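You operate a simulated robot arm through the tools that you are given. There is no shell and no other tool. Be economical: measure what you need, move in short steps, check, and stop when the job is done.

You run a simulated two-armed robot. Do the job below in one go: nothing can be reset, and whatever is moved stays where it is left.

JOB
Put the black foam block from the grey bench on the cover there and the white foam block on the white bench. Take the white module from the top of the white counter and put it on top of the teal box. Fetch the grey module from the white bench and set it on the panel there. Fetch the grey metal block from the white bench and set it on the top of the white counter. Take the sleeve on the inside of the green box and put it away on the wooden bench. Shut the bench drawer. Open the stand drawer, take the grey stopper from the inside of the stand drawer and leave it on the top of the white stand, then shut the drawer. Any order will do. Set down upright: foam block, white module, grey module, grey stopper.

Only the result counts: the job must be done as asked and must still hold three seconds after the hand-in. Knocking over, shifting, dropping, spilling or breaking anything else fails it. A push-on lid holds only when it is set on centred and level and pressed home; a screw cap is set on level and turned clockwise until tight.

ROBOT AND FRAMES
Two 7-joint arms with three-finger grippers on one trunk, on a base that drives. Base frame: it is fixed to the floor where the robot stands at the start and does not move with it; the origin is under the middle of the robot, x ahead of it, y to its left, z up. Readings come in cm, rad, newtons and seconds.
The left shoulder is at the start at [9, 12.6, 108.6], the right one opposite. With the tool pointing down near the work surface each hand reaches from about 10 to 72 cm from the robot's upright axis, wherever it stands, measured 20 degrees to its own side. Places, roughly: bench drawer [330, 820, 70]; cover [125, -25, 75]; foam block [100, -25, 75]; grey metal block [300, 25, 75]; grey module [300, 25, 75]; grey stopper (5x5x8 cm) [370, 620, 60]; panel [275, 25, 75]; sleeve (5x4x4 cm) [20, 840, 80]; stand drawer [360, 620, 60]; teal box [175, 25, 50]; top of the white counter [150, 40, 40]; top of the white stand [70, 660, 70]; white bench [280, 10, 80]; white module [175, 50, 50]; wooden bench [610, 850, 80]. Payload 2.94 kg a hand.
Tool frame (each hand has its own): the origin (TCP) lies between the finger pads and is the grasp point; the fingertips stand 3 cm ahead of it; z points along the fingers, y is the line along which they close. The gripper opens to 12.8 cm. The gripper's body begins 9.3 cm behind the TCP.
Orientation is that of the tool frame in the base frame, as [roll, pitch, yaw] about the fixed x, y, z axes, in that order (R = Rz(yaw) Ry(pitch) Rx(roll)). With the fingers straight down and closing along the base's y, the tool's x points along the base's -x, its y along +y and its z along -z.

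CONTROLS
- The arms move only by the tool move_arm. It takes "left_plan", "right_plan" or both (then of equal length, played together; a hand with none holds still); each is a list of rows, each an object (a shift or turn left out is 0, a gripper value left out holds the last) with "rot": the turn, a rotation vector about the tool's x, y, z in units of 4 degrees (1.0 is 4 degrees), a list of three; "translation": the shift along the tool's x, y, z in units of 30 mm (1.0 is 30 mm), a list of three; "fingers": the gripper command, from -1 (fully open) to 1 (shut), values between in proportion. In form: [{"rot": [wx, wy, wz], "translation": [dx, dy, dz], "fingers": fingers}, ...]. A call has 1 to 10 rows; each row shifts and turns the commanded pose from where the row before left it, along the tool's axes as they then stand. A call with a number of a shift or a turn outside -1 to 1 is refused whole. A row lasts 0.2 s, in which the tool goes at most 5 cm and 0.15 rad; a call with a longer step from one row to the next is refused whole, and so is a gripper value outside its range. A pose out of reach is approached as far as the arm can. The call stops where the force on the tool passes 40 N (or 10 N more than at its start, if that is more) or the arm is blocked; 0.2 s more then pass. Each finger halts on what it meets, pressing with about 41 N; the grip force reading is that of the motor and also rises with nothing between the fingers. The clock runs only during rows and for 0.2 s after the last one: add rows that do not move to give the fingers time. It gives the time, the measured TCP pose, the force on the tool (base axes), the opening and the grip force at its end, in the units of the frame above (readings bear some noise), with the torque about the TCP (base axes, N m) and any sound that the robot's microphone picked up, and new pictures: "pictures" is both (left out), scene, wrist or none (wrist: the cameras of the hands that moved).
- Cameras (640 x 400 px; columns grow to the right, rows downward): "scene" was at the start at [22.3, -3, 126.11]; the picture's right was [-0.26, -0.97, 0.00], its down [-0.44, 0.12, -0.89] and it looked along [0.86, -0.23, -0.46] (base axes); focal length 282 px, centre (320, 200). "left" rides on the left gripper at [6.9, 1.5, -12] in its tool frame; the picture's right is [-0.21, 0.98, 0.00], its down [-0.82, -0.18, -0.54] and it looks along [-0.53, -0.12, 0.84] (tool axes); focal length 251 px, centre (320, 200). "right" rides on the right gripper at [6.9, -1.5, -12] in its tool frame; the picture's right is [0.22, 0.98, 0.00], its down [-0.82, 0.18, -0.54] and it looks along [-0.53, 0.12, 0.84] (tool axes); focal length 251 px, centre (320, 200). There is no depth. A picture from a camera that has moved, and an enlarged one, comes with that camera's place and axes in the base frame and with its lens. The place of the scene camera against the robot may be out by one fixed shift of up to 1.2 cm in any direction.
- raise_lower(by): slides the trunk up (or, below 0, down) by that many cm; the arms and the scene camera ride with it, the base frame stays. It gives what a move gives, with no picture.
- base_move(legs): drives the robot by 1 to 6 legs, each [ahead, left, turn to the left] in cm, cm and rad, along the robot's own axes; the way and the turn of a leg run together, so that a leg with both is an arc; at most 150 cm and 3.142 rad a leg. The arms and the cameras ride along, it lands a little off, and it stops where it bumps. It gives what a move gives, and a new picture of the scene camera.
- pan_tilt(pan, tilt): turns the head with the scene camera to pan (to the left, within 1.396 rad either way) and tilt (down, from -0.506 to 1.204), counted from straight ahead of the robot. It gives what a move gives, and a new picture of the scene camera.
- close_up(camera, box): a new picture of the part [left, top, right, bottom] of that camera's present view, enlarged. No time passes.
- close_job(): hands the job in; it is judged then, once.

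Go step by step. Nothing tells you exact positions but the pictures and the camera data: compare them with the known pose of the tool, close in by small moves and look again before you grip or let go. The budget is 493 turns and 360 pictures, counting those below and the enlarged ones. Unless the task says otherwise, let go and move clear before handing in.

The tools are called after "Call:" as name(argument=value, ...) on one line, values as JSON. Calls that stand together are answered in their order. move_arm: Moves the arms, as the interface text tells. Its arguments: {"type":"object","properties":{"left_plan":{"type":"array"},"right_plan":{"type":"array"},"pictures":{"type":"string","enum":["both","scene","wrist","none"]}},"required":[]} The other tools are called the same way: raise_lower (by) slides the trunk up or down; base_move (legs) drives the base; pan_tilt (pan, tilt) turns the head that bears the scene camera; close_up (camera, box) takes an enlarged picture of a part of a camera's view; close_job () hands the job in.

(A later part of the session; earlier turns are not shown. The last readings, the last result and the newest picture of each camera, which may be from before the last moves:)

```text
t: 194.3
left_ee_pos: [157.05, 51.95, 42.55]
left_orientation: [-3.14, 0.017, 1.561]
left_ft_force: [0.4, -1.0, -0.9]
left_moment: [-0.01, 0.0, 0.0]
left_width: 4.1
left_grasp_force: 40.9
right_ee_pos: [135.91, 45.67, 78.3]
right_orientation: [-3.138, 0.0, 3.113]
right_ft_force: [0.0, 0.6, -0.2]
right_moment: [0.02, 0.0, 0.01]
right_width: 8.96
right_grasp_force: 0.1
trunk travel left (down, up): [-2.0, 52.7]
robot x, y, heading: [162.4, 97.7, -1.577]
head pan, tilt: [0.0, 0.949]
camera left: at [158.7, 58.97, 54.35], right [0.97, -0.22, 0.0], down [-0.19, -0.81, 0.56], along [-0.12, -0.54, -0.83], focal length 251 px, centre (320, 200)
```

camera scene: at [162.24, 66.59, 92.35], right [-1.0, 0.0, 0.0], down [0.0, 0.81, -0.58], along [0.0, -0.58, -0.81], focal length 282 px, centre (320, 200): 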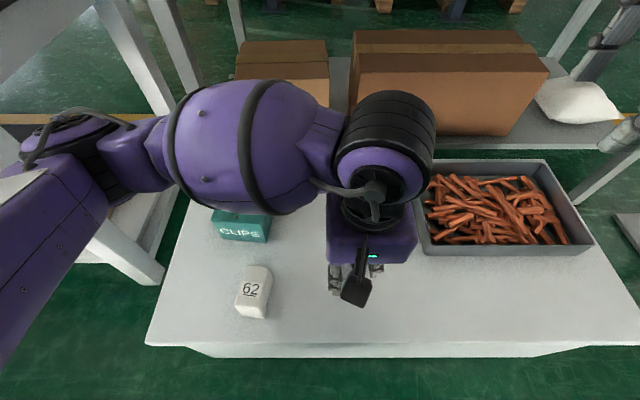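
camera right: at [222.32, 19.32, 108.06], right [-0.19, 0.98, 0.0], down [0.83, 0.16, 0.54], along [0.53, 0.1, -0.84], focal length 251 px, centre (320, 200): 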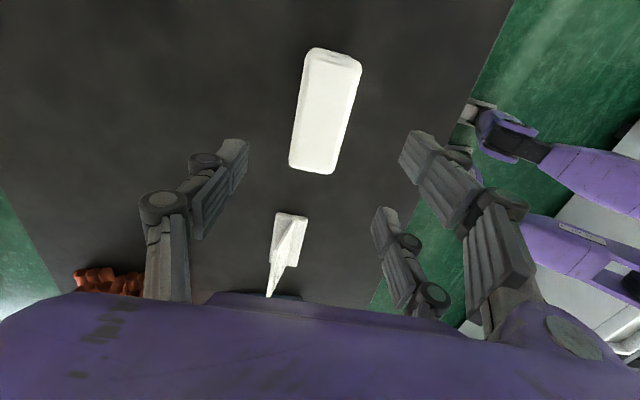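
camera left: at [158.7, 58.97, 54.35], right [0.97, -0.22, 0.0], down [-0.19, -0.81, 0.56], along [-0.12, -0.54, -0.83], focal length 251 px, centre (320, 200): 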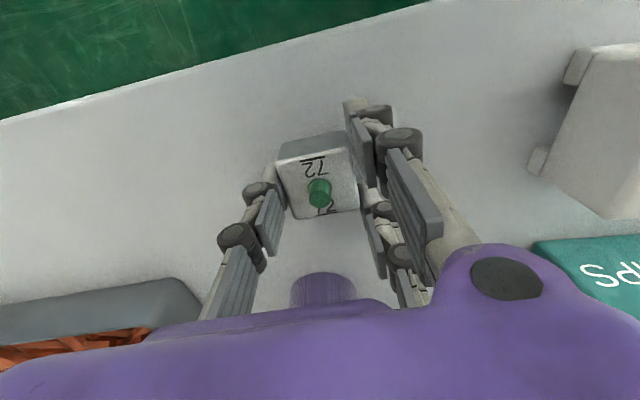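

Call:
move_arm(left_plan=[{"translation": [0, 0, 0.1]}, {"translation": [0, 0, 0.1]}, {"translation": [0, 0, 0.1]}, {}], pictures="none")

Call:
move_arm(left_plan=[{"translation": [0, 0, 0.1]}, {"translation": [0, 0, 0.1]}, {}], pictures="none")

Call:
move_arm(left_plan=[{"translation": [0, 0, 0.1]}, {"translation": [0, 0, 0.1]}, {}], pictures="none")

Call:
move_arm(left_plan=[{"translation": [0, 0, 0.1]}, {"translation": [0, 0, 0.1]}, {}], pictures="wrist")

```text
t: 195.3
left_ee_pos: [157.13, 51.86, 41.72]
left_orientation: [-3.138, 0.017, 1.56]
left_ft_force: [0.3, -0.2, -1.2]
left_moment: [0.02, 0.0, 0.01]
left_width: 4.14
left_grasp_force: 40.9
right_ee_pos: [135.92, 45.74, 78.43]
right_orientation: [-3.141, 0.001, 3.114]
right_ft_force: [0.7, 1.2, 0.2]
right_moment: [-0.03, -0.01, -0.02]
right_width: 8.97
right_grasp_force: 0.0
trunk travel left (down, up): [-2.0, 52.7]
robot x, y, heading: [162.39, 97.28, -1.567]
head pan, tilt: [0.0, 0.949]
```

```text
t: 196.1
left_ee_pos: [156.99, 51.91, 41.3]
left_orientation: [-3.136, 0.021, 1.561]
left_ft_force: [5.9, 0.8, 25.1]
left_moment: [0.36, -0.29, -0.06]
left_width: 4.11
left_grasp_force: 40.9
right_ee_pos: [135.97, 45.85, 78.53]
right_orientation: [-3.138, 0.0, 3.113]
right_ft_force: [0.0, 0.6, 0.4]
right_moment: [0.0, 0.02, 0.01]
right_width: 8.96
right_grasp_force: 0.1
trunk travel left (down, up): [-2.0, 52.7]
robot x, y, heading: [162.41, 97.73, -1.571]
head pan, tilt: [0.0, 0.949]
```

```text
t: 196.7
left_ee_pos: [157.04, 51.87, 41.14]
left_orientation: [-3.137, 0.021, 1.558]
left_ft_force: [2.7, 4.7, 12.0]
left_moment: [-0.02, -0.21, 0.04]
left_width: 4.12
left_grasp_force: 40.6
right_ee_pos: [136.06, 45.69, 78.45]
right_orientation: [-3.14, -0.001, 3.114]
right_ft_force: [0.5, -0.6, 0.2]
right_moment: [-0.03, -0.01, -0.03]
right_width: 8.98
right_grasp_force: 0.2
trunk travel left (down, up): [-2.0, 52.7]
robot x, y, heading: [162.63, 97.66, -1.568]
head pan, tilt: [0.0, 0.949]
stopped in row 2 (left hand): the force on the tool passed its limit at 46 N (the readings are from after the stop); the commanded pose is now the measured one
```

```text
t: 197.1
left_ee_pos: [157.06, 51.86, 41.11]
left_orientation: [-3.136, 0.021, 1.557]
left_ft_force: [4.3, 5.4, 14.9]
left_moment: [0.14, -0.31, 0.01]
left_width: 4.1
left_grasp_force: 41.3
right_ee_pos: [135.95, 45.82, 78.31]
right_orientation: [-3.139, 0.0, 3.113]
right_ft_force: [0.0, -0.1, 0.6]
right_moment: [0.0, 0.05, 0.03]
right_width: 8.94
right_grasp_force: 0.0
trunk travel left (down, up): [-2.0, 52.7]
robot x, y, heading: [162.5, 97.65, -1.572]
head pan, tilt: [0.0, 0.949]
stopped in row 2 (left hand): the force on the tool passed its limit at 46 N (the readings are from after the stop); the commanded pose is now the measured one
camera left: at [158.64, 58.96, 52.92], right [0.97, -0.23, 0.0], down [-0.19, -0.81, 0.56], along [-0.13, -0.54, -0.83], focal length 251 px, centre (320, 200)
```

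left: 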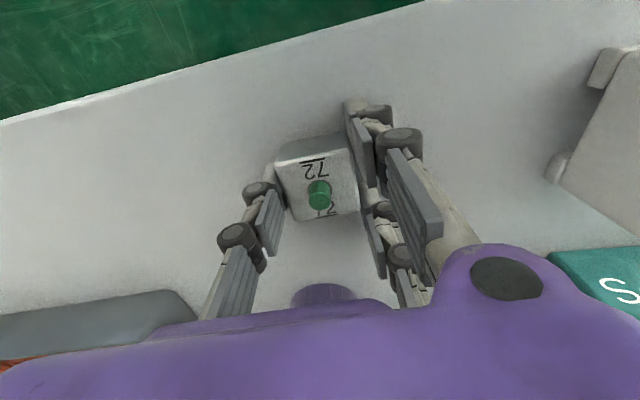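

Contact. Releasing narrowly and lifting.

Call:
move_arm(left_plan=[{"translation": [0, 0, -0.05]}, {"fingers": 0.0}, {"fingers": 0.0}, {"translation": [0, 0, -0.3]}, {"translation": [0, 0, -1]}, {"translation": [0, 0, -1]}, {"translation": [0, 0, -1]}, {"translation": [0, 0, -1]}, {}], pictures="both")

```text
t: 199.1
left_ee_pos: [157.2, 52.12, 54.2]
left_orientation: [-3.137, 0.021, 1.559]
left_ft_force: [0.2, 0.2, -0.2]
left_moment: [0.0, 0.0, -0.01]
left_width: 6.39
left_grasp_force: 0.0
right_ee_pos: [136.03, 45.77, 78.48]
right_orientation: [-3.14, 0.0, 3.115]
right_ft_force: [-0.2, 0.1, -0.2]
right_moment: [-0.02, 0.0, 0.0]
right_width: 8.95
right_grasp_force: 0.2
trunk travel left (down, up): [-2.0, 52.7]
robot x, y, heading: [162.14, 97.63, -1.571]
head pan, tilt: [0.0, 0.949]
camera scene: at [162.28, 66.6, 92.35], right [-1.0, 0.0, 0.0], down [0.0, 0.81, -0.58], along [0.0, -0.58, -0.81], focal length 282 px, centre (320, 200)
camera left: at [158.82, 59.25, 66.12], right [0.97, -0.23, 0.0], down [-0.19, -0.81, 0.56], along [-0.13, -0.54, -0.83], focal length 251 px, centre (320, 200)
```

scene: 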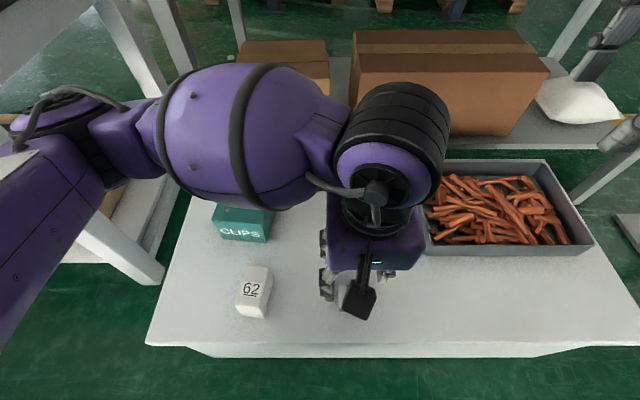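
left: 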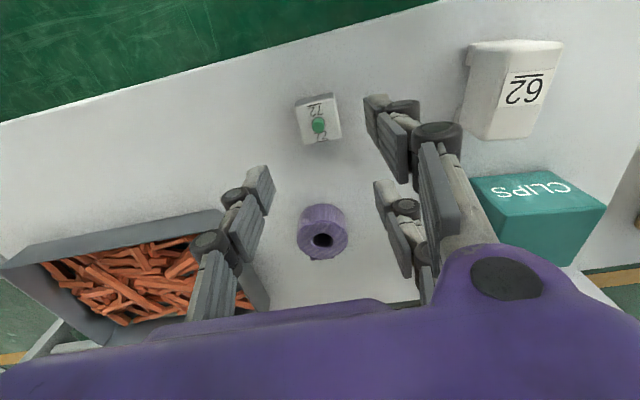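

Metal block is set on the counter. Now the left hand goes over the white module.

Call:
move_arm(left_plan=[{"translation": [0, 0, -1], "fingers": -0.5}, {"translation": [0, 0, -1]}, {"translation": [0, 0.95, 0]}, {"translation": [0, 0.95, 0]}, {"translation": [0, 0.95, 0]}, {"translation": [0, 0.95, 0]}, {"translation": [0, 0.95, 0]}, {"translation": [0, 0.75, 0]}, {}, {}], pictures="both")

Call:
close_up(camera="left", box=[240, 20, 440, 200])

```text
t: 201.3
left_ee_pos: [173.94, 51.08, 60.25]
left_orientation: [-3.137, 0.019, 1.558]
left_ft_force: [0.4, 0.1, -0.2]
left_moment: [0.01, 0.04, -0.01]
left_width: 9.57
left_grasp_force: 0.1
left hand out of reach, approached as far as the arm can: row 8
right_ee_pos: [136.0, 45.73, 78.39]
right_orientation: [-3.139, 0.002, 3.114]
right_ft_force: [-0.8, 0.2, -0.7]
right_moment: [0.01, -0.07, -0.01]
right_width: 8.95
right_grasp_force: 0.0
trunk travel left (down, up): [-2.0, 52.7]
robot x, y, heading: [162.47, 97.95, -1.574]
head pan, tilt: [0.0, 0.949]
camera scene: at [162.29, 66.6, 92.36], right [-1.0, 0.0, 0.0], down [0.0, 0.81, -0.58], along [0.0, -0.58, -0.81], focal length 282 px, centre (320, 200)
camera left: at [175.63, 58.15, 72.06], right [0.97, -0.23, 0.0], down [-0.19, -0.81, 0.56], along [-0.13, -0.54, -0.83], focal length 251 px, centre (320, 200)
```

scene: 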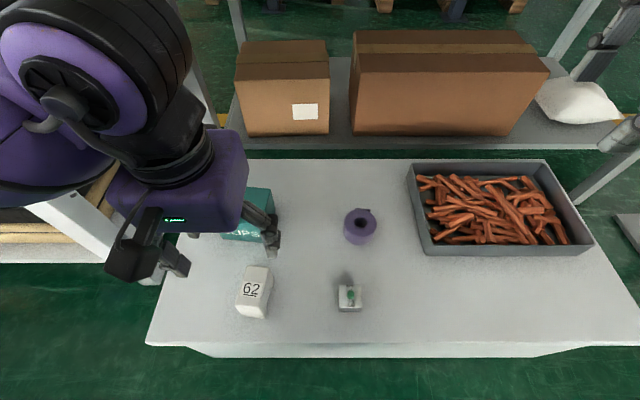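
left: 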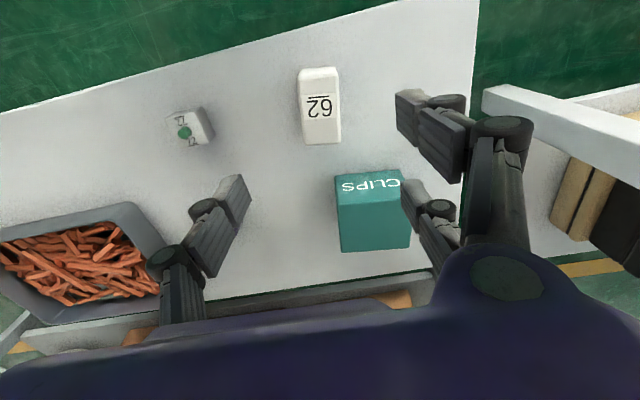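

```text
2.22 times, centred on (340, 110) of left
camera zoom: at [175.63, 58.15, 72.06], right [0.97, -0.23, 0.0], down [-0.19, -0.81, 0.56], along [-0.13, -0.54, -0.83], focal length 559 px, centre (276, 400)
```

zoom: 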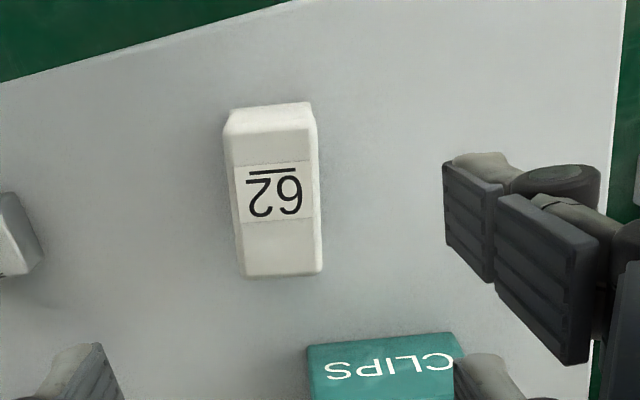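

Hand is centred over the white module (≈(174, 51.1)). Descending with fingers at 7.5 cm and closing.

Call:
move_arm(left_plan=[{"translation": [0, 0, 1], "fingers": -0.17}, {"translation": [0, 0, 1]}, {"translation": [0, 0, 1]}, {"translation": [0, 0, 1]}, {"translation": [0, 0, 1]}, {}], pictures="wrist")

```text
t: 202.7
left_ee_pos: [174.18, 50.62, 45.26]
left_orientation: [-3.138, 0.021, 1.559]
left_ft_force: [0.7, 0.1, -0.4]
left_moment: [0.0, 0.01, 0.01]
left_width: 7.5
left_grasp_force: 0.1
right_ee_pos: [135.91, 45.71, 78.37]
right_orientation: [-3.141, 0.001, 3.113]
right_ft_force: [0.3, -0.4, 0.3]
right_moment: [0.0, 0.0, 0.01]
right_width: 8.97
right_grasp_force: 0.0
trunk travel left (down, up): [-2.0, 52.7]
robot x, y, heading: [162.43, 97.52, -1.571]
head pan, tilt: [0.0, 0.949]
camera left: at [175.83, 57.72, 57.12], right [0.97, -0.23, 0.0], down [-0.19, -0.81, 0.56], along [-0.13, -0.54, -0.83], focal length 251 px, centre (320, 200)
```

left: 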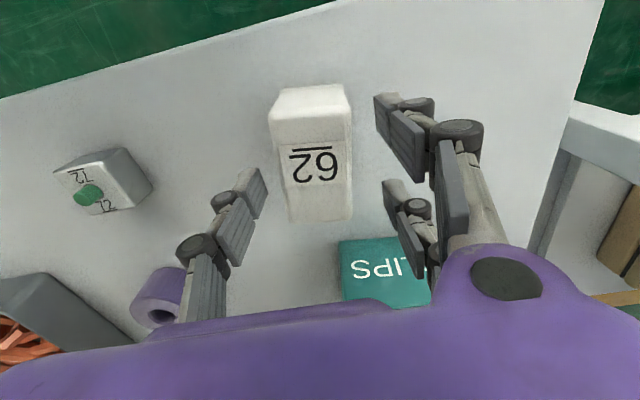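

Call:
move_arm(left_plan=[{"translation": [0.15, 0, 0.45]}, {"translation": [0, 0, 0.4]}, {}, {"fingers": 1}, {"fingers": 1}, {"fingers": 1}, {"fingers": 1}, {"fingers": 1}], pictures="wrist")

```text
t: 204.5
left_ee_pos: [174.03, 51.11, 42.72]
left_orientation: [-3.139, 0.022, 1.559]
left_ft_force: [-0.1, 0.6, -0.6]
left_moment: [0.07, 0.02, -0.01]
left_width: 4.33
left_grasp_force: 41.1
right_ee_pos: [135.95, 45.71, 78.35]
right_orientation: [-3.14, 0.001, 3.115]
right_ft_force: [-0.4, 0.4, 0.0]
right_moment: [-0.03, 0.0, 0.03]
right_width: 8.96
right_grasp_force: 0.0
trunk travel left (down, up): [-2.0, 52.7]
robot x, y, heading: [162.18, 97.54, -1.573]
head pan, tilt: [0.0, 0.949]
camera left: at [175.75, 58.05, 54.59], right [0.97, -0.23, 0.0], down [-0.19, -0.81, 0.56], along [-0.13, -0.54, -0.83], focal length 251 px, centre (320, 200)
```

left: 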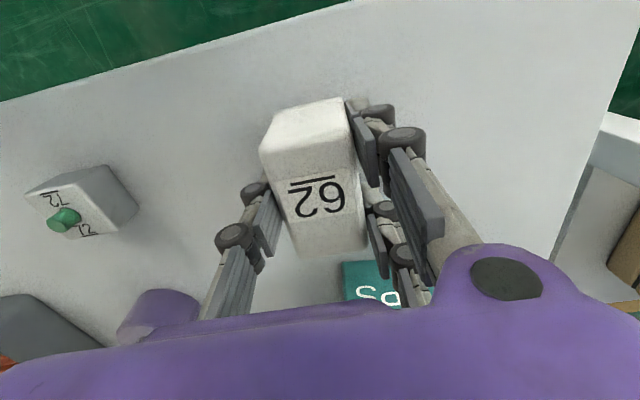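

Gripped. Teal box top ≈ (177.5, 35.3, 46). Lifting and carrying the module over it.

Call:
move_arm(left_plan=[{"translation": [0, 0, -0.5]}, {"translation": [0, 0, -1]}, {"translation": [0, 0, -1]}, {"translation": [0, 0, -1]}, {"translation": [0, 0, -1]}, {"translation": [0, 0, -1]}, {"translation": [-0.75, 0.17, 0]}, {"translation": [-0.75, 0.17, 0]}, {"translation": [-0.75, 0.17, 0]}, {"translation": [-0.75, 0.17, 0]}], pictures="none")

Call:
move_arm(left_plan=[{"translation": [-0.75, 0.17, 0]}, {"translation": [-0.75, 0.17, 0]}, {"translation": [-0.75, 0.15, 0]}, {}, {}], pictures="both")

```text
t: 206.7
left_ee_pos: [176.53, 42.01, 57.61]
left_orientation: [-3.137, 0.021, 1.558]
left_ft_force: [0.7, -0.2, -1.7]
left_moment: [-0.01, 0.0, 0.02]
left_width: 4.33
left_grasp_force: 41.6
left hand out of reach, approached as far as the arm can: row 5
right_ee_pos: [136.03, 45.66, 78.39]
right_orientation: [-3.139, 0.0, 3.113]
right_ft_force: [0.1, 0.3, 0.0]
right_moment: [-0.02, 0.0, 0.02]
right_width: 8.96
right_grasp_force: 0.1
trunk travel left (down, up): [-2.0, 52.7]
robot x, y, heading: [162.66, 97.75, -1.568]
head pan, tilt: [0.0, 0.949]
```

```text
t: 207.9
left_ee_pos: [178.03, 34.96, 57.79]
left_orientation: [-3.139, 0.021, 1.559]
left_ft_force: [0.3, -0.4, -1.5]
left_moment: [0.0, -0.01, -0.02]
left_width: 4.35
left_grasp_force: 40.7
right_ee_pos: [136.0, 45.72, 78.3]
right_orientation: [-3.141, 0.0, 3.114]
right_ft_force: [0.0, -0.3, 0.4]
right_moment: [-0.02, 0.03, 0.01]
right_width: 8.97
right_grasp_force: 0.1
trunk travel left (down, up): [-2.0, 52.7]
robot x, y, heading: [162.38, 97.27, -1.573]
head pan, tilt: [0.0, 0.949]
camera scene: at [162.29, 66.59, 92.35], right [-1.0, 0.0, 0.0], down [0.0, 0.81, -0.58], along [0.0, -0.58, -0.81], focal length 282 px, centre (320, 200)
camera left: at [179.61, 42.11, 69.68], right [0.97, -0.23, 0.0], down [-0.19, -0.81, 0.56], along [-0.13, -0.54, -0.83], focal length 251 px, centre (320, 200)
```

scene: 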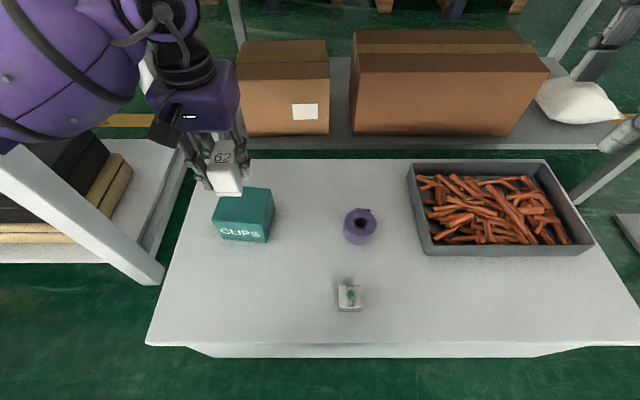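
left: 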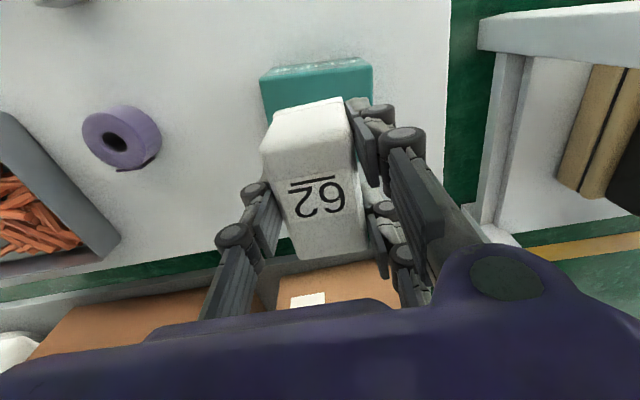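

Centred over the teal box. Easing down.

Call:
move_arm(left_plan=[{"translation": [0, 0, 0.5]}, {"translation": [0, 0, 0.5]}, {"translation": [0, 0, 0.2]}, {}], pictures="none")

Call:
move_arm(left_plan=[{"translation": [0, 0, 0.1]}, {"translation": [0, 0, 0.07]}, {}], pictures="none")

Call:
move_arm(left_plan=[{"translation": [0, 0, 0.08]}, {}], pictures="none")

Call:
move_arm(left_plan=[{"translation": [0, 0, 0.08]}, {}], pictures="both")

```text
t: 208.9
left_ee_pos: [177.97, 35.07, 54.13]
left_orientation: [-3.136, 0.022, 1.557]
left_ft_force: [-0.8, 0.4, -1.6]
left_moment: [0.02, -0.03, 0.02]
left_width: 4.32
left_grasp_force: 41.0
right_ee_pos: [136.02, 45.64, 78.36]
right_orientation: [-3.141, 0.0, 3.114]
right_ft_force: [0.6, -0.6, -0.4]
right_moment: [-0.02, -0.03, -0.01]
right_width: 8.94
right_grasp_force: 0.1
trunk travel left (down, up): [-2.0, 52.7]
robot x, y, heading: [162.6, 97.12, -1.566]
head pan, tilt: [0.0, 0.949]
```

```text
t: 209.7
left_ee_pos: [177.94, 34.93, 53.79]
left_orientation: [-3.138, 0.021, 1.556]
left_ft_force: [-0.6, -0.2, -1.5]
left_moment: [0.01, 0.0, 0.0]
left_width: 4.35
left_grasp_force: 41.0
right_ee_pos: [136.07, 45.78, 78.4]
right_orientation: [-3.139, -0.001, 3.114]
right_ft_force: [-0.2, 0.0, -0.4]
right_moment: [-0.03, 0.01, 0.0]
right_width: 8.97
right_grasp_force: 0.1
trunk travel left (down, up): [-2.0, 52.7]
robot x, y, heading: [162.64, 97.41, -1.57]
head pan, tilt: [0.0, 0.949]
```

```text
t: 210.3
left_ee_pos: [177.86, 35.07, 53.36]
left_orientation: [-3.138, 0.021, 1.559]
left_ft_force: [0.0, 0.2, -0.9]
left_moment: [0.01, -0.02, 0.01]
left_width: 4.32
left_grasp_force: 41.1
right_ee_pos: [136.03, 45.7, 78.39]
right_orientation: [-3.141, 0.0, 3.113]
right_ft_force: [0.5, 0.3, -0.5]
right_moment: [0.0, -0.02, -0.05]
right_width: 8.98
right_grasp_force: 0.1
trunk travel left (down, up): [-2.0, 52.7]
robot x, y, heading: [162.43, 97.47, -1.571]
head pan, tilt: [0.0, 0.949]
```

```text
t: 210.9
left_ee_pos: [177.98, 35.02, 53.14]
left_orientation: [-3.137, 0.021, 1.558]
left_ft_force: [-0.4, -0.4, -1.1]
left_moment: [-0.01, 0.01, -0.02]
left_width: 4.33
left_grasp_force: 41.2
right_ee_pos: [135.91, 45.7, 78.41]
right_orientation: [-3.141, 0.001, 3.114]
right_ft_force: [0.3, 0.8, 0.0]
right_moment: [0.01, -0.01, 0.0]
right_width: 8.97
right_grasp_force: 0.1
trunk travel left (down, up): [-2.0, 52.7]
robot x, y, heading: [162.53, 97.37, -1.569]
head pan, tilt: [0.0, 0.949]
camera scene: at [162.29, 66.59, 92.35], right [-1.0, 0.0, 0.0], down [0.0, 0.81, -0.58], along [0.0, -0.58, -0.81], focal length 282 px, centre (320, 200)
camera left: at [179.56, 42.17, 65.0], right [0.97, -0.23, 0.0], down [-0.19, -0.81, 0.56], along [-0.13, -0.54, -0.83], focal length 251 px, centre (320, 200)
```

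scene: 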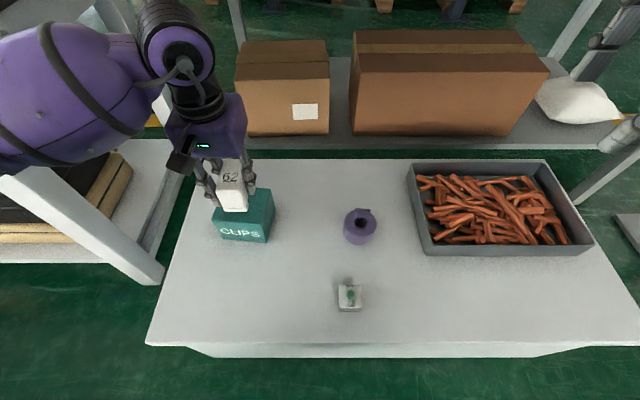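
left: 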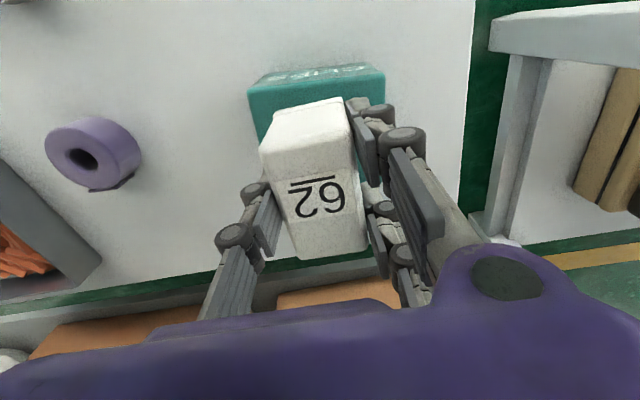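

Call:
move_arm(left_plan=[{"translation": [0, 0.1, 0.08]}, {}], pictures="none")

Call:
move_arm(left_plan=[{"translation": [0, 0, 0.08]}, {}], pictures="none")

Call:
move_arm(left_plan=[{"translation": [0, 0, 0.08]}, {}], pictures="none")

Call:
move_arm(left_plan=[{"translation": [0, 0, 0.08]}, {}], pictures="none")

```text
t: 211.5
left_ee_pos: [178.28, 35.11, 52.94]
left_orientation: [-3.139, 0.021, 1.559]
left_ft_force: [0.0, 0.7, -1.4]
left_moment: [0.04, -0.01, 0.0]
left_width: 4.32
left_grasp_force: 41.5
right_ee_pos: [135.99, 45.74, 78.36]
right_orientation: [-3.139, -0.001, 3.115]
right_ft_force: [0.3, -0.1, -0.8]
right_moment: [0.0, 0.0, -0.02]
right_width: 8.97
right_grasp_force: 0.1
trunk travel left (down, up): [-2.0, 52.7]
robot x, y, heading: [162.56, 97.4, -1.572]
head pan, tilt: [0.0, 0.949]
```

```text
t: 212.1
left_ee_pos: [178.14, 35.02, 52.69]
left_orientation: [-3.139, 0.021, 1.56]
left_ft_force: [-0.4, 0.3, -1.3]
left_moment: [-0.03, 0.01, -0.04]
left_width: 4.34
left_grasp_force: 40.7
right_ee_pos: [136.01, 45.71, 78.38]
right_orientation: [-3.14, 0.0, 3.113]
right_ft_force: [-0.4, 0.5, -0.2]
right_moment: [0.03, 0.04, -0.02]
right_width: 8.97
right_grasp_force: 0.1
trunk travel left (down, up): [-2.0, 52.7]
robot x, y, heading: [162.4, 97.57, -1.573]
head pan, tilt: [0.0, 0.949]
```

```text
t: 212.7
left_ee_pos: [178.08, 35.1, 52.43]
left_orientation: [-3.138, 0.021, 1.558]
left_ft_force: [0.5, 0.7, -1.4]
left_moment: [0.03, -0.01, -0.02]
left_width: 4.32
left_grasp_force: 41.1
right_ee_pos: [136.06, 45.71, 78.26]
right_orientation: [-3.139, 0.0, 3.115]
right_ft_force: [0.6, 0.2, 0.1]
right_moment: [0.01, -0.02, 0.0]
right_width: 8.96
right_grasp_force: 0.0
trunk travel left (down, up): [-2.0, 52.7]
robot x, y, heading: [161.98, 97.72, -1.574]
head pan, tilt: [0.0, 0.949]
```

```text
t: 213.3
left_ee_pos: [178.21, 34.95, 52.16]
left_orientation: [-3.138, 0.02, 1.558]
left_ft_force: [-0.5, 0.2, -1.2]
left_moment: [0.02, -0.04, 0.01]
left_width: 4.32
left_grasp_force: 41.4
right_ee_pos: [135.91, 45.73, 78.36]
right_orientation: [-3.141, -0.001, 3.115]
right_ft_force: [-0.7, 0.1, 0.4]
right_moment: [0.01, 0.03, -0.02]
right_width: 8.97
right_grasp_force: 0.0
trunk travel left (down, up): [-2.0, 52.7]
robot x, y, heading: [162.13, 97.51, -1.578]
head pan, tilt: [0.0, 0.949]
```

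Call:
move_arm(left_plan=[{"translation": [0, 0, 0.1]}, {}], pictures="none")

Call:
move_arm(left_plan=[{"translation": [0, 0, 0.1]}, {}], pictures="none")

Call:
move_arm(left_plan=[{"translation": [0, 0, 0.1]}, {}], pictures="none")

Call:
move_arm(left_plan=[{"translation": [0, 0, 0.1]}, {}], pictures="scene")

```text
t: 213.9
left_ee_pos: [178.26, 34.98, 51.92]
left_orientation: [-3.138, 0.023, 1.559]
left_ft_force: [-0.1, 0.4, -0.9]
left_moment: [0.0, 0.0, -0.02]
left_width: 4.31
left_grasp_force: 41.3
right_ee_pos: [135.91, 45.68, 78.37]
right_orientation: [-3.14, -0.002, 3.113]
right_ft_force: [0.0, -0.1, 0.2]
right_moment: [0.0, 0.0, 0.0]
right_width: 8.96
right_grasp_force: 0.0
trunk travel left (down, up): [-2.0, 52.7]
robot x, y, heading: [162.46, 97.48, -1.572]
head pan, tilt: [0.0, 0.949]
```

```text
t: 214.5
left_ee_pos: [178.19, 35.0, 51.49]
left_orientation: [-3.138, 0.02, 1.558]
left_ft_force: [-0.5, -0.4, -2.0]
left_moment: [-0.02, 0.04, 0.01]
left_width: 4.32
left_grasp_force: 40.8
right_ee_pos: [136.01, 45.74, 78.45]
right_orientation: [-3.14, -0.002, 3.113]
right_ft_force: [-0.4, 0.0, 0.1]
right_moment: [0.03, 0.0, 0.02]
right_width: 8.96
right_grasp_force: 0.0
trunk travel left (down, up): [-2.0, 52.7]
robot x, y, heading: [162.6, 97.64, -1.573]
head pan, tilt: [0.0, 0.949]
```

```text
t: 215.1
left_ee_pos: [178.04, 34.9, 51.46]
left_orientation: [-3.136, 0.022, 1.558]
left_ft_force: [0.4, 0.5, -1.0]
left_moment: [0.01, -0.03, -0.01]
left_width: 4.31
left_grasp_force: 41.3
right_ee_pos: [136.04, 45.66, 78.39]
right_orientation: [-3.141, 0.0, 3.115]
right_ft_force: [0.3, 0.8, -0.1]
right_moment: [-0.04, -0.03, 0.01]
right_width: 8.96
right_grasp_force: 0.0
trunk travel left (down, up): [-2.0, 52.7]
robot x, y, heading: [162.83, 97.71, -1.567]
head pan, tilt: [0.0, 0.949]
```

```text
t: 215.7
left_ee_pos: [178.28, 34.95, 51.01]
left_orientation: [-3.136, 0.019, 1.558]
left_ft_force: [-1.6, 0.9, -1.7]
left_moment: [0.0, -0.02, 0.0]
left_width: 4.33
left_grasp_force: 40.9
right_ee_pos: [136.02, 45.75, 78.35]
right_orientation: [-3.141, 0.0, 3.113]
right_ft_force: [-1.0, 0.4, 0.0]
right_moment: [-0.01, 0.01, 0.0]
right_width: 8.96
right_grasp_force: 0.0
trunk travel left (down, up): [-2.0, 52.7]
robot x, y, heading: [162.25, 97.52, -1.572]
head pan, tilt: [0.0, 0.949]
camera scene: at [162.29, 66.59, 92.35], right [-1.0, 0.0, 0.0], down [0.0, 0.81, -0.58], along [0.0, -0.58, -0.81], focal length 282 px, centre (320, 200)
```

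scene: 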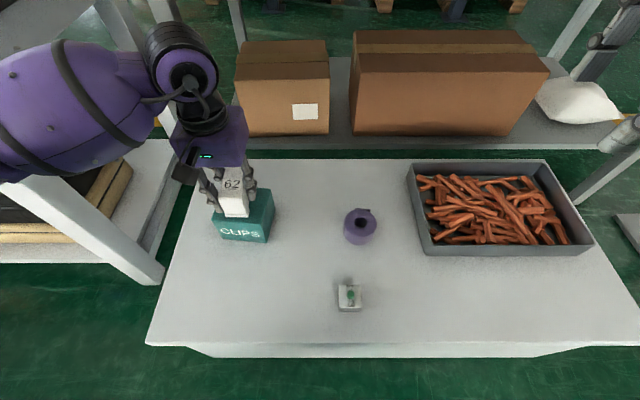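

Call:
move_arm(left_plan=[{"translation": [-0.3, 0, 0.1]}, {}], pictures="none")

Call:
move_arm(left_plan=[{"translation": [0, 0, 0.1]}, {}], pictures="none")

Call:
move_arm(left_plan=[{"translation": [0, 0, 0.1]}, {}], pictures="none")

Call:
move_arm(left_plan=[{"translation": [0, 0, 0.1]}, {}], pictures="both")

```text
t: 216.3
left_ee_pos: [178.29, 33.98, 50.73]
left_orientation: [-3.137, 0.02, 1.56]
left_ft_force: [0.2, 0.0, 0.4]
left_moment: [0.06, 0.05, -0.02]
left_width: 4.33
left_grasp_force: 41.0
right_ee_pos: [135.93, 45.65, 78.36]
right_orientation: [-3.14, -0.001, 3.115]
right_ft_force: [0.1, -0.5, -0.6]
right_moment: [0.04, 0.0, -0.01]
right_width: 8.96
right_grasp_force: 0.0
trunk travel left (down, up): [-2.0, 52.7]
robot x, y, heading: [162.8, 97.34, -1.571]
head pan, tilt: [0.0, 0.949]
```

```text
t: 216.9
left_ee_pos: [178.24, 34.06, 50.67]
left_orientation: [-3.135, 0.026, 1.557]
left_ft_force: [3.1, 2.2, 24.7]
left_moment: [0.9, -0.11, -0.12]
left_width: 4.34
left_grasp_force: 41.1
right_ee_pos: [135.99, 45.84, 78.43]
right_orientation: [-3.137, -0.001, 3.114]
right_ft_force: [0.0, 0.8, -0.4]
right_moment: [-0.03, 0.02, 0.0]
right_width: 8.94
right_grasp_force: 0.1
trunk travel left (down, up): [-2.0, 52.7]
robot x, y, heading: [162.24, 97.2, -1.572]
head pan, tilt: [0.0, 0.949]
```

```text
t: 217.5
left_ee_pos: [178.18, 33.97, 50.45]
left_orientation: [-3.137, 0.029, 1.561]
left_ft_force: [2.0, 1.5, 32.7]
left_moment: [-0.13, -0.07, 0.02]
left_width: 4.35
left_grasp_force: 40.9
right_ee_pos: [135.93, 45.93, 78.54]
right_orientation: [-3.138, -0.001, 3.115]
right_ft_force: [-0.2, -0.2, 0.5]
right_moment: [0.0, 0.01, -0.03]
right_width: 8.94
right_grasp_force: 0.1
trunk travel left (down, up): [-2.0, 52.7]
robot x, y, heading: [162.38, 97.48, -1.57]
head pan, tilt: [0.0, 0.949]
```

```text
t: 218.1
left_ee_pos: [178.15, 34.02, 50.1]
left_orientation: [-3.137, 0.027, 1.56]
left_ft_force: [-0.5, 0.1, 31.9]
left_moment: [-0.03, 0.03, 0.02]
left_width: 4.31
left_grasp_force: 40.9
right_ee_pos: [135.95, 45.74, 78.46]
right_orientation: [-3.138, 0.0, 3.113]
right_ft_force: [-0.9, 0.3, 0.2]
right_moment: [-0.04, 0.0, -0.01]
right_width: 8.97
right_grasp_force: 0.2
trunk travel left (down, up): [-2.0, 52.7]
robot x, y, heading: [161.92, 97.24, -1.567]
head pan, tilt: [0.0, 0.949]
camera scene: at [162.22, 66.8, 92.43], right [-1.0, 0.0, 0.0], down [0.0, 0.81, -0.58], along [0.0, -0.58, -0.81], focal length 282 px, centre (320, 200)
camera left: at [179.83, 41.17, 61.89], right [0.97, -0.23, 0.0], down [-0.19, -0.81, 0.56], along [-0.13, -0.55, -0.83], focal length 251 px, centre (320, 200)
```

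scene: 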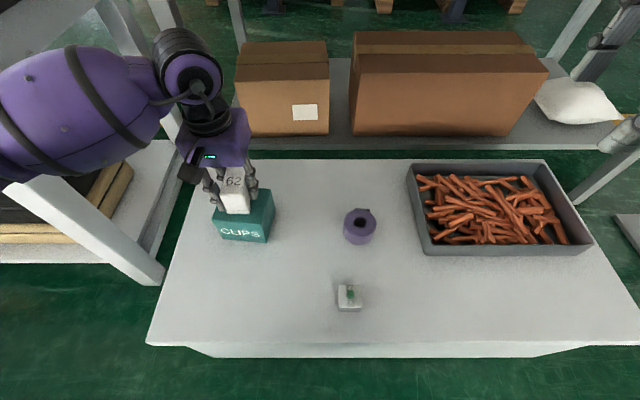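
left: 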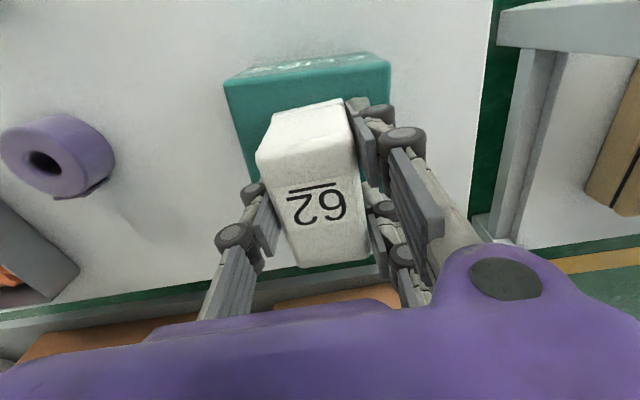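

In contact on the teal box. Releasing and lifting.

Call:
move_arm(left_plan=[{"translation": [0, 0, -0.08]}, {"fingers": -0.1}, {"fingers": -0.1}, {"fingers": -0.1}, {"translation": [0, 0, -0.4]}, {"translation": [0, 0, -1]}, {"translation": [0, 0, -1]}, {"translation": [0, 0, -1]}, {"translation": [0, 0, -1]}, {}], pictures="both")

```text
t: 220.3
left_ee_pos: [178.31, 34.56, 63.37]
left_orientation: [-3.138, 0.022, 1.558]
left_ft_force: [-0.2, -0.2, -0.2]
left_moment: [-0.02, 0.01, 0.01]
left_width: 7.04
left_grasp_force: 0.0
right_ee_pos: [135.94, 45.68, 78.28]
right_orientation: [3.141, -0.001, 3.113]
right_ft_force: [-0.8, -0.2, -0.4]
right_moment: [0.02, -0.03, -0.02]
right_width: 8.96
right_grasp_force: 0.0
trunk travel left (down, up): [-2.0, 52.7]
robot x, y, heading: [162.47, 97.54, -1.573]
head pan, tilt: [0.0, 0.949]
camera scene: at [162.29, 66.6, 92.35], right [-1.0, 0.0, 0.0], down [0.0, 0.81, -0.58], along [0.0, -0.58, -0.81], focal length 282 px, centre (320, 200)
camera left: at [179.87, 41.72, 75.3], right [0.97, -0.23, 0.0], down [-0.19, -0.81, 0.56], along [-0.13, -0.54, -0.83], focal length 251 px, centre (320, 200)
```

scene: 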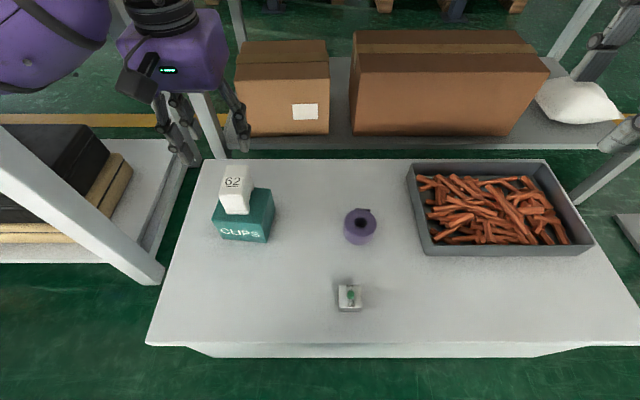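
left: 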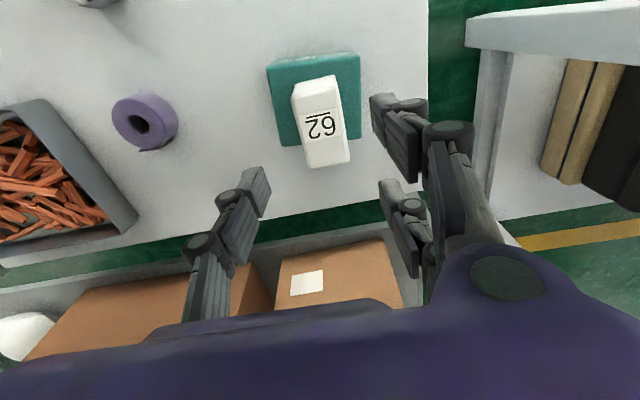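

The white module stands on the teal box. Counter work is done; I raise the trunk, back away and turn round towards the far area (y ≈ 600–850).

Call:
raise_lower(by=28)

Call:
base_move(legs=[[-12, 0, 0], [0, -60, 0], [0, 0, 3.14]])

Call:
pan_tilt(pan=0.0, tilt=0.35)

```text
t: 223.1
left_ee_pos: [178.25, 34.33, 91.21]
left_orientation: [-3.138, 0.019, 1.558]
left_ft_force: [-0.2, 0.2, -0.6]
left_moment: [0.0, -0.02, 0.03]
left_width: 7.05
left_grasp_force: 0.1
right_ee_pos: [135.98, 45.72, 106.44]
right_orientation: [3.141, 0.0, 3.114]
right_ft_force: [0.0, -0.2, 0.5]
right_moment: [0.01, 0.0, 0.0]
right_width: 8.94
right_grasp_force: 0.0
trunk travel left (down, up): [-30.0, 24.7]
robot x, y, heading: [162.31, 97.51, -1.571]
head pan, tilt: [0.0, 0.949]
```

```text
t: 237.0
left_ee_pos: [86.66, 172.2, 91.43]
left_orientation: [-3.139, 0.021, -1.57]
left_ft_force: [-0.3, -0.5, 0.1]
left_moment: [0.0, -0.01, 0.01]
left_width: 7.04
left_grasp_force: 0.0
right_ee_pos: [129.13, 161.28, 106.37]
right_orientation: [-3.139, -0.001, -0.018]
right_ft_force: [-0.1, 0.5, 0.3]
right_moment: [-0.01, -0.04, -0.01]
right_width: 8.95
right_grasp_force: 0.0
trunk travel left (down, up): [-30.0, 24.7]
robot x, y, heading: [103.04, 109.29, 1.58]
head pan, tilt: [0.0, 0.949]
camera scene: at [102.85, 129.43, 122.16], right [1.0, 0.01, 0.0], down [0.01, -0.81, -0.58], along [-0.01, 0.58, -0.81], focal length 282 px, centre (320, 200)
```

scene: 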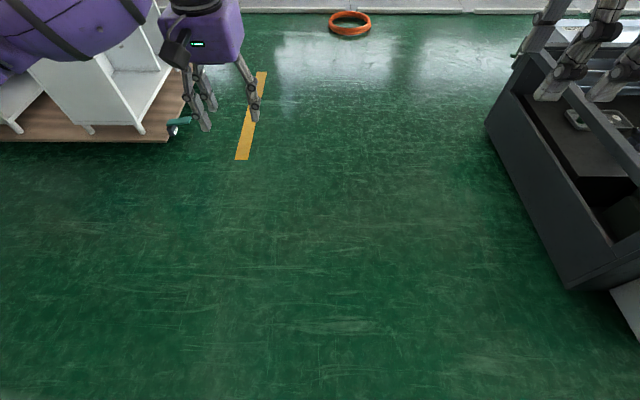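

```text
t: 238.0
left_ee_pos: [86.64, 172.27, 91.33]
left_orientation: [-3.138, 0.021, -1.571]
left_ft_force: [-0.6, 0.1, 0.9]
left_moment: [-0.03, 0.01, 0.0]
left_width: 7.07
left_grasp_force: 0.2
right_ee_pos: [129.01, 161.5, 106.35]
right_orientation: [-3.14, 0.001, -0.019]
right_ft_force: [-0.2, 0.4, 0.4]
right_moment: [-0.03, -0.01, 0.01]
right_width: 8.96
right_grasp_force: 0.0
trunk travel left (down, up): [-30.0, 24.7]
robot x, y, heading: [103.49, 109.43, 1.586]
head pan, tilt: [0.0, 0.351]
camera scene: at [102.83, 131.47, 127.27], right [1.0, 0.01, 0.0], down [0.0, -0.34, -0.94], along [-0.01, 0.94, -0.34], focal length 282 px, centre (320, 200)
```

scene: 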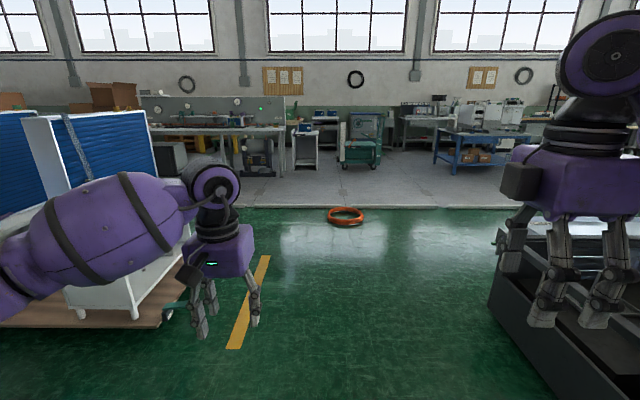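

Free corridor ahead; an orange ring lies on the floor near (128, 427), which I pass on its left.

Call:
base_move(legs=[[150, 0, 0], [100, 35, 0]])

```text
t: 250.2
left_ee_pos: [44.1, 416.43, 91.26]
left_orientation: [-3.139, 0.021, -1.565]
left_ft_force: [-0.6, 1.0, 0.6]
left_moment: [0.02, -0.01, 0.0]
left_width: 7.02
left_grasp_force: 0.0
right_ee_pos: [86.72, 405.92, 106.34]
right_orientation: [-3.141, 0.0, -0.009]
right_ft_force: [-1.0, 1.2, 0.4]
right_moment: [-0.03, -0.02, -0.01]
right_width: 8.98
right_grasp_force: 0.0
trunk travel left (down, up): [-30.0, 24.7]
robot x, y, heading: [61.3, 353.76, 1.592]
head pan, tilt: [0.0, 0.351]
camera scene: at [60.63, 375.82, 127.28], right [1.0, 0.02, 0.0], down [0.01, -0.34, -0.94], along [-0.02, 0.94, -0.34], focal length 282 px, centre (320, 200)
```

scene: 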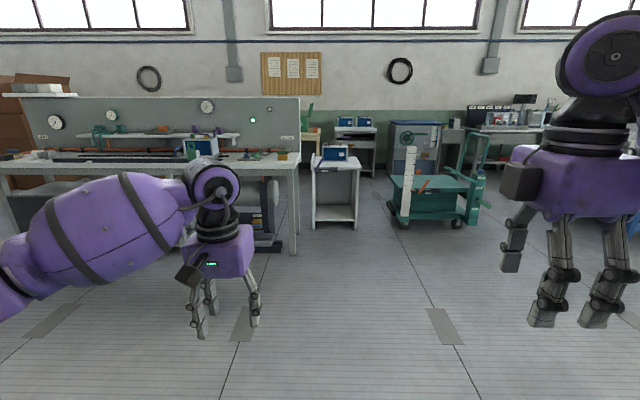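

I see the white stand near (70, 645) with a blue box on it. Driving on and looking to the right for the drawer stand.

Call:
base_move(legs=[[130, 0, -0.02]])

Call:
pan_tilt(pan=-0.8, tilt=0.35)

```text
t: 254.2
left_ee_pos: [43.48, 484.08, 91.35]
left_orientation: [-3.138, 0.02, -1.573]
left_ft_force: [0.1, -1.2, 0.9]
left_moment: [0.1, 0.01, 0.0]
left_width: 7.02
left_grasp_force: 0.0
right_ee_pos: [85.89, 473.29, 106.48]
right_orientation: [-3.139, 0.0, -0.014]
right_ft_force: [-0.5, -1.4, -0.1]
right_moment: [0.1, 0.0, -0.02]
right_width: 8.96
right_grasp_force: 0.3
trunk travel left (down, up): [-30.0, 24.7]
robot x, y, heading: [59.94, 421.78, 1.58]
head pan, tilt: [0.0, 0.351]
stopped in leg 1: the robot was blocked; the commanded pose is now the measured one
camera scene: at [59.73, 443.3, 127.37], right [1.0, 0.01, 0.0], down [0.0, -0.34, -0.94], along [-0.01, 0.94, -0.34], focal length 282 px, centre (320, 200)
```

scene: 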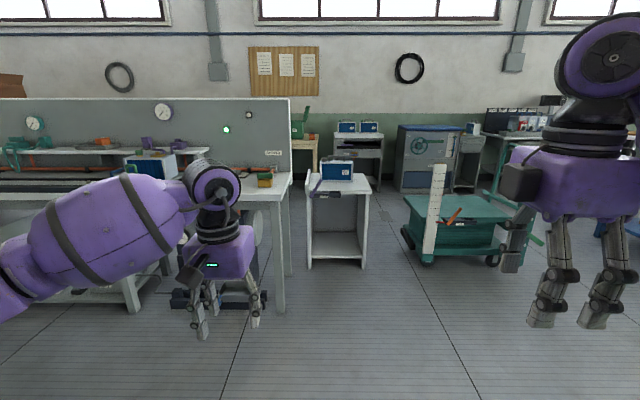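

```text
t: 255.3
left_ee_pos: [43.4, 484.49, 91.13]
left_orientation: [-3.137, 0.017, -1.571]
left_ft_force: [1.5, 0.2, 0.1]
left_moment: [0.01, 0.03, 0.01]
left_width: 7.04
left_grasp_force: 0.1
right_ee_pos: [85.83, 473.75, 106.32]
right_orientation: [3.139, 0.001, -0.016]
right_ft_force: [-0.4, 0.4, -0.7]
right_moment: [0.01, 0.0, 0.01]
right_width: 8.98
right_grasp_force: 0.1
trunk travel left (down, up): [-30.0, 24.7]
robot x, y, heading: [60.01, 421.43, 1.583]
head pan, tilt: [-0.799, 0.351]
camera scene: at [66.42, 441.04, 127.27], right [0.71, -0.71, 0.0], down [-0.24, -0.24, -0.94], along [0.67, 0.66, -0.34], focal length 282 px, centre (320, 200)
```

scene: 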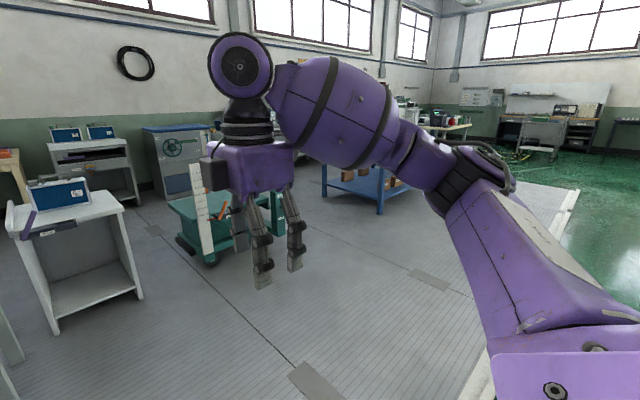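

The robot was blocked at y≈422. I look down in front of the base for the reason.

Call:
pan_tilt(pan=0.0, tilt=1.1)

Call:
pan_tilt(pan=0.9, tilt=0.6)

```text
t: 256.4
left_ee_pos: [43.56, 484.38, 91.08]
left_orientation: [-3.138, 0.018, -1.571]
left_ft_force: [-0.4, 0.2, 0.7]
left_moment: [0.0, -0.01, -0.01]
left_width: 7.04
left_grasp_force: 0.0
right_ee_pos: [85.94, 473.79, 106.24]
right_orientation: [3.141, 0.001, -0.016]
right_ft_force: [0.4, -0.3, 0.9]
right_moment: [-0.01, -0.05, -0.01]
right_width: 8.95
right_grasp_force: 0.1
trunk travel left (down, up): [-30.0, 24.7]
robot x, y, heading: [59.8, 421.9, 1.585]
head pan, tilt: [0.0, 1.1]
camera scene: at [59.76, 440.76, 121.15], right [1.0, 0.01, 0.0], down [0.01, -0.89, -0.45], along [0.0, 0.45, -0.89], focal length 282 px, centre (320, 200)
```

scene: 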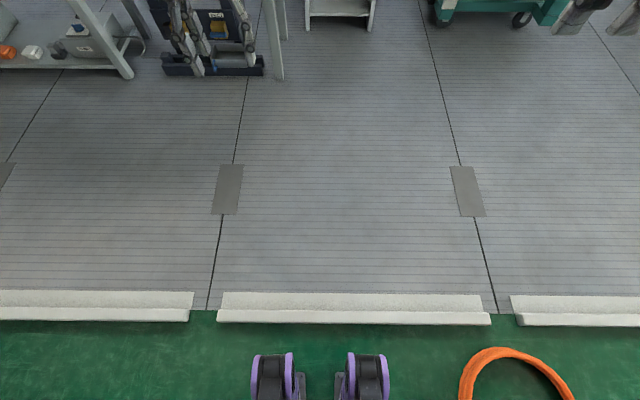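

```text
t: 257.6
left_ee_pos: [43.47, 484.45, 91.04]
left_orientation: [-3.14, 0.017, -1.571]
left_ft_force: [-0.7, -0.3, -0.7]
left_moment: [0.02, 0.02, -0.01]
left_width: 7.07
left_grasp_force: 0.0
right_ee_pos: [85.86, 473.64, 106.32]
right_orientation: [3.14, -0.001, -0.018]
right_ft_force: [0.2, -0.1, 0.1]
right_moment: [0.01, 0.01, 0.0]
right_width: 8.94
right_grasp_force: 0.1
trunk travel left (down, up): [-30.0, 24.7]
robot x, y, heading: [60.22, 421.46, 1.584]
head pan, tilt: [0.901, 0.6]
camera scene: at [52.85, 439.86, 125.0], right [0.61, 0.79, 0.0], down [0.45, -0.35, -0.82], along [-0.65, 0.51, -0.57], focal length 282 px, centre (320, 200)
```

scene: 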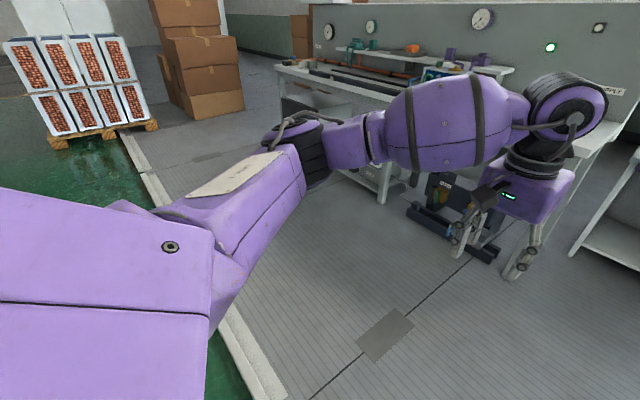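

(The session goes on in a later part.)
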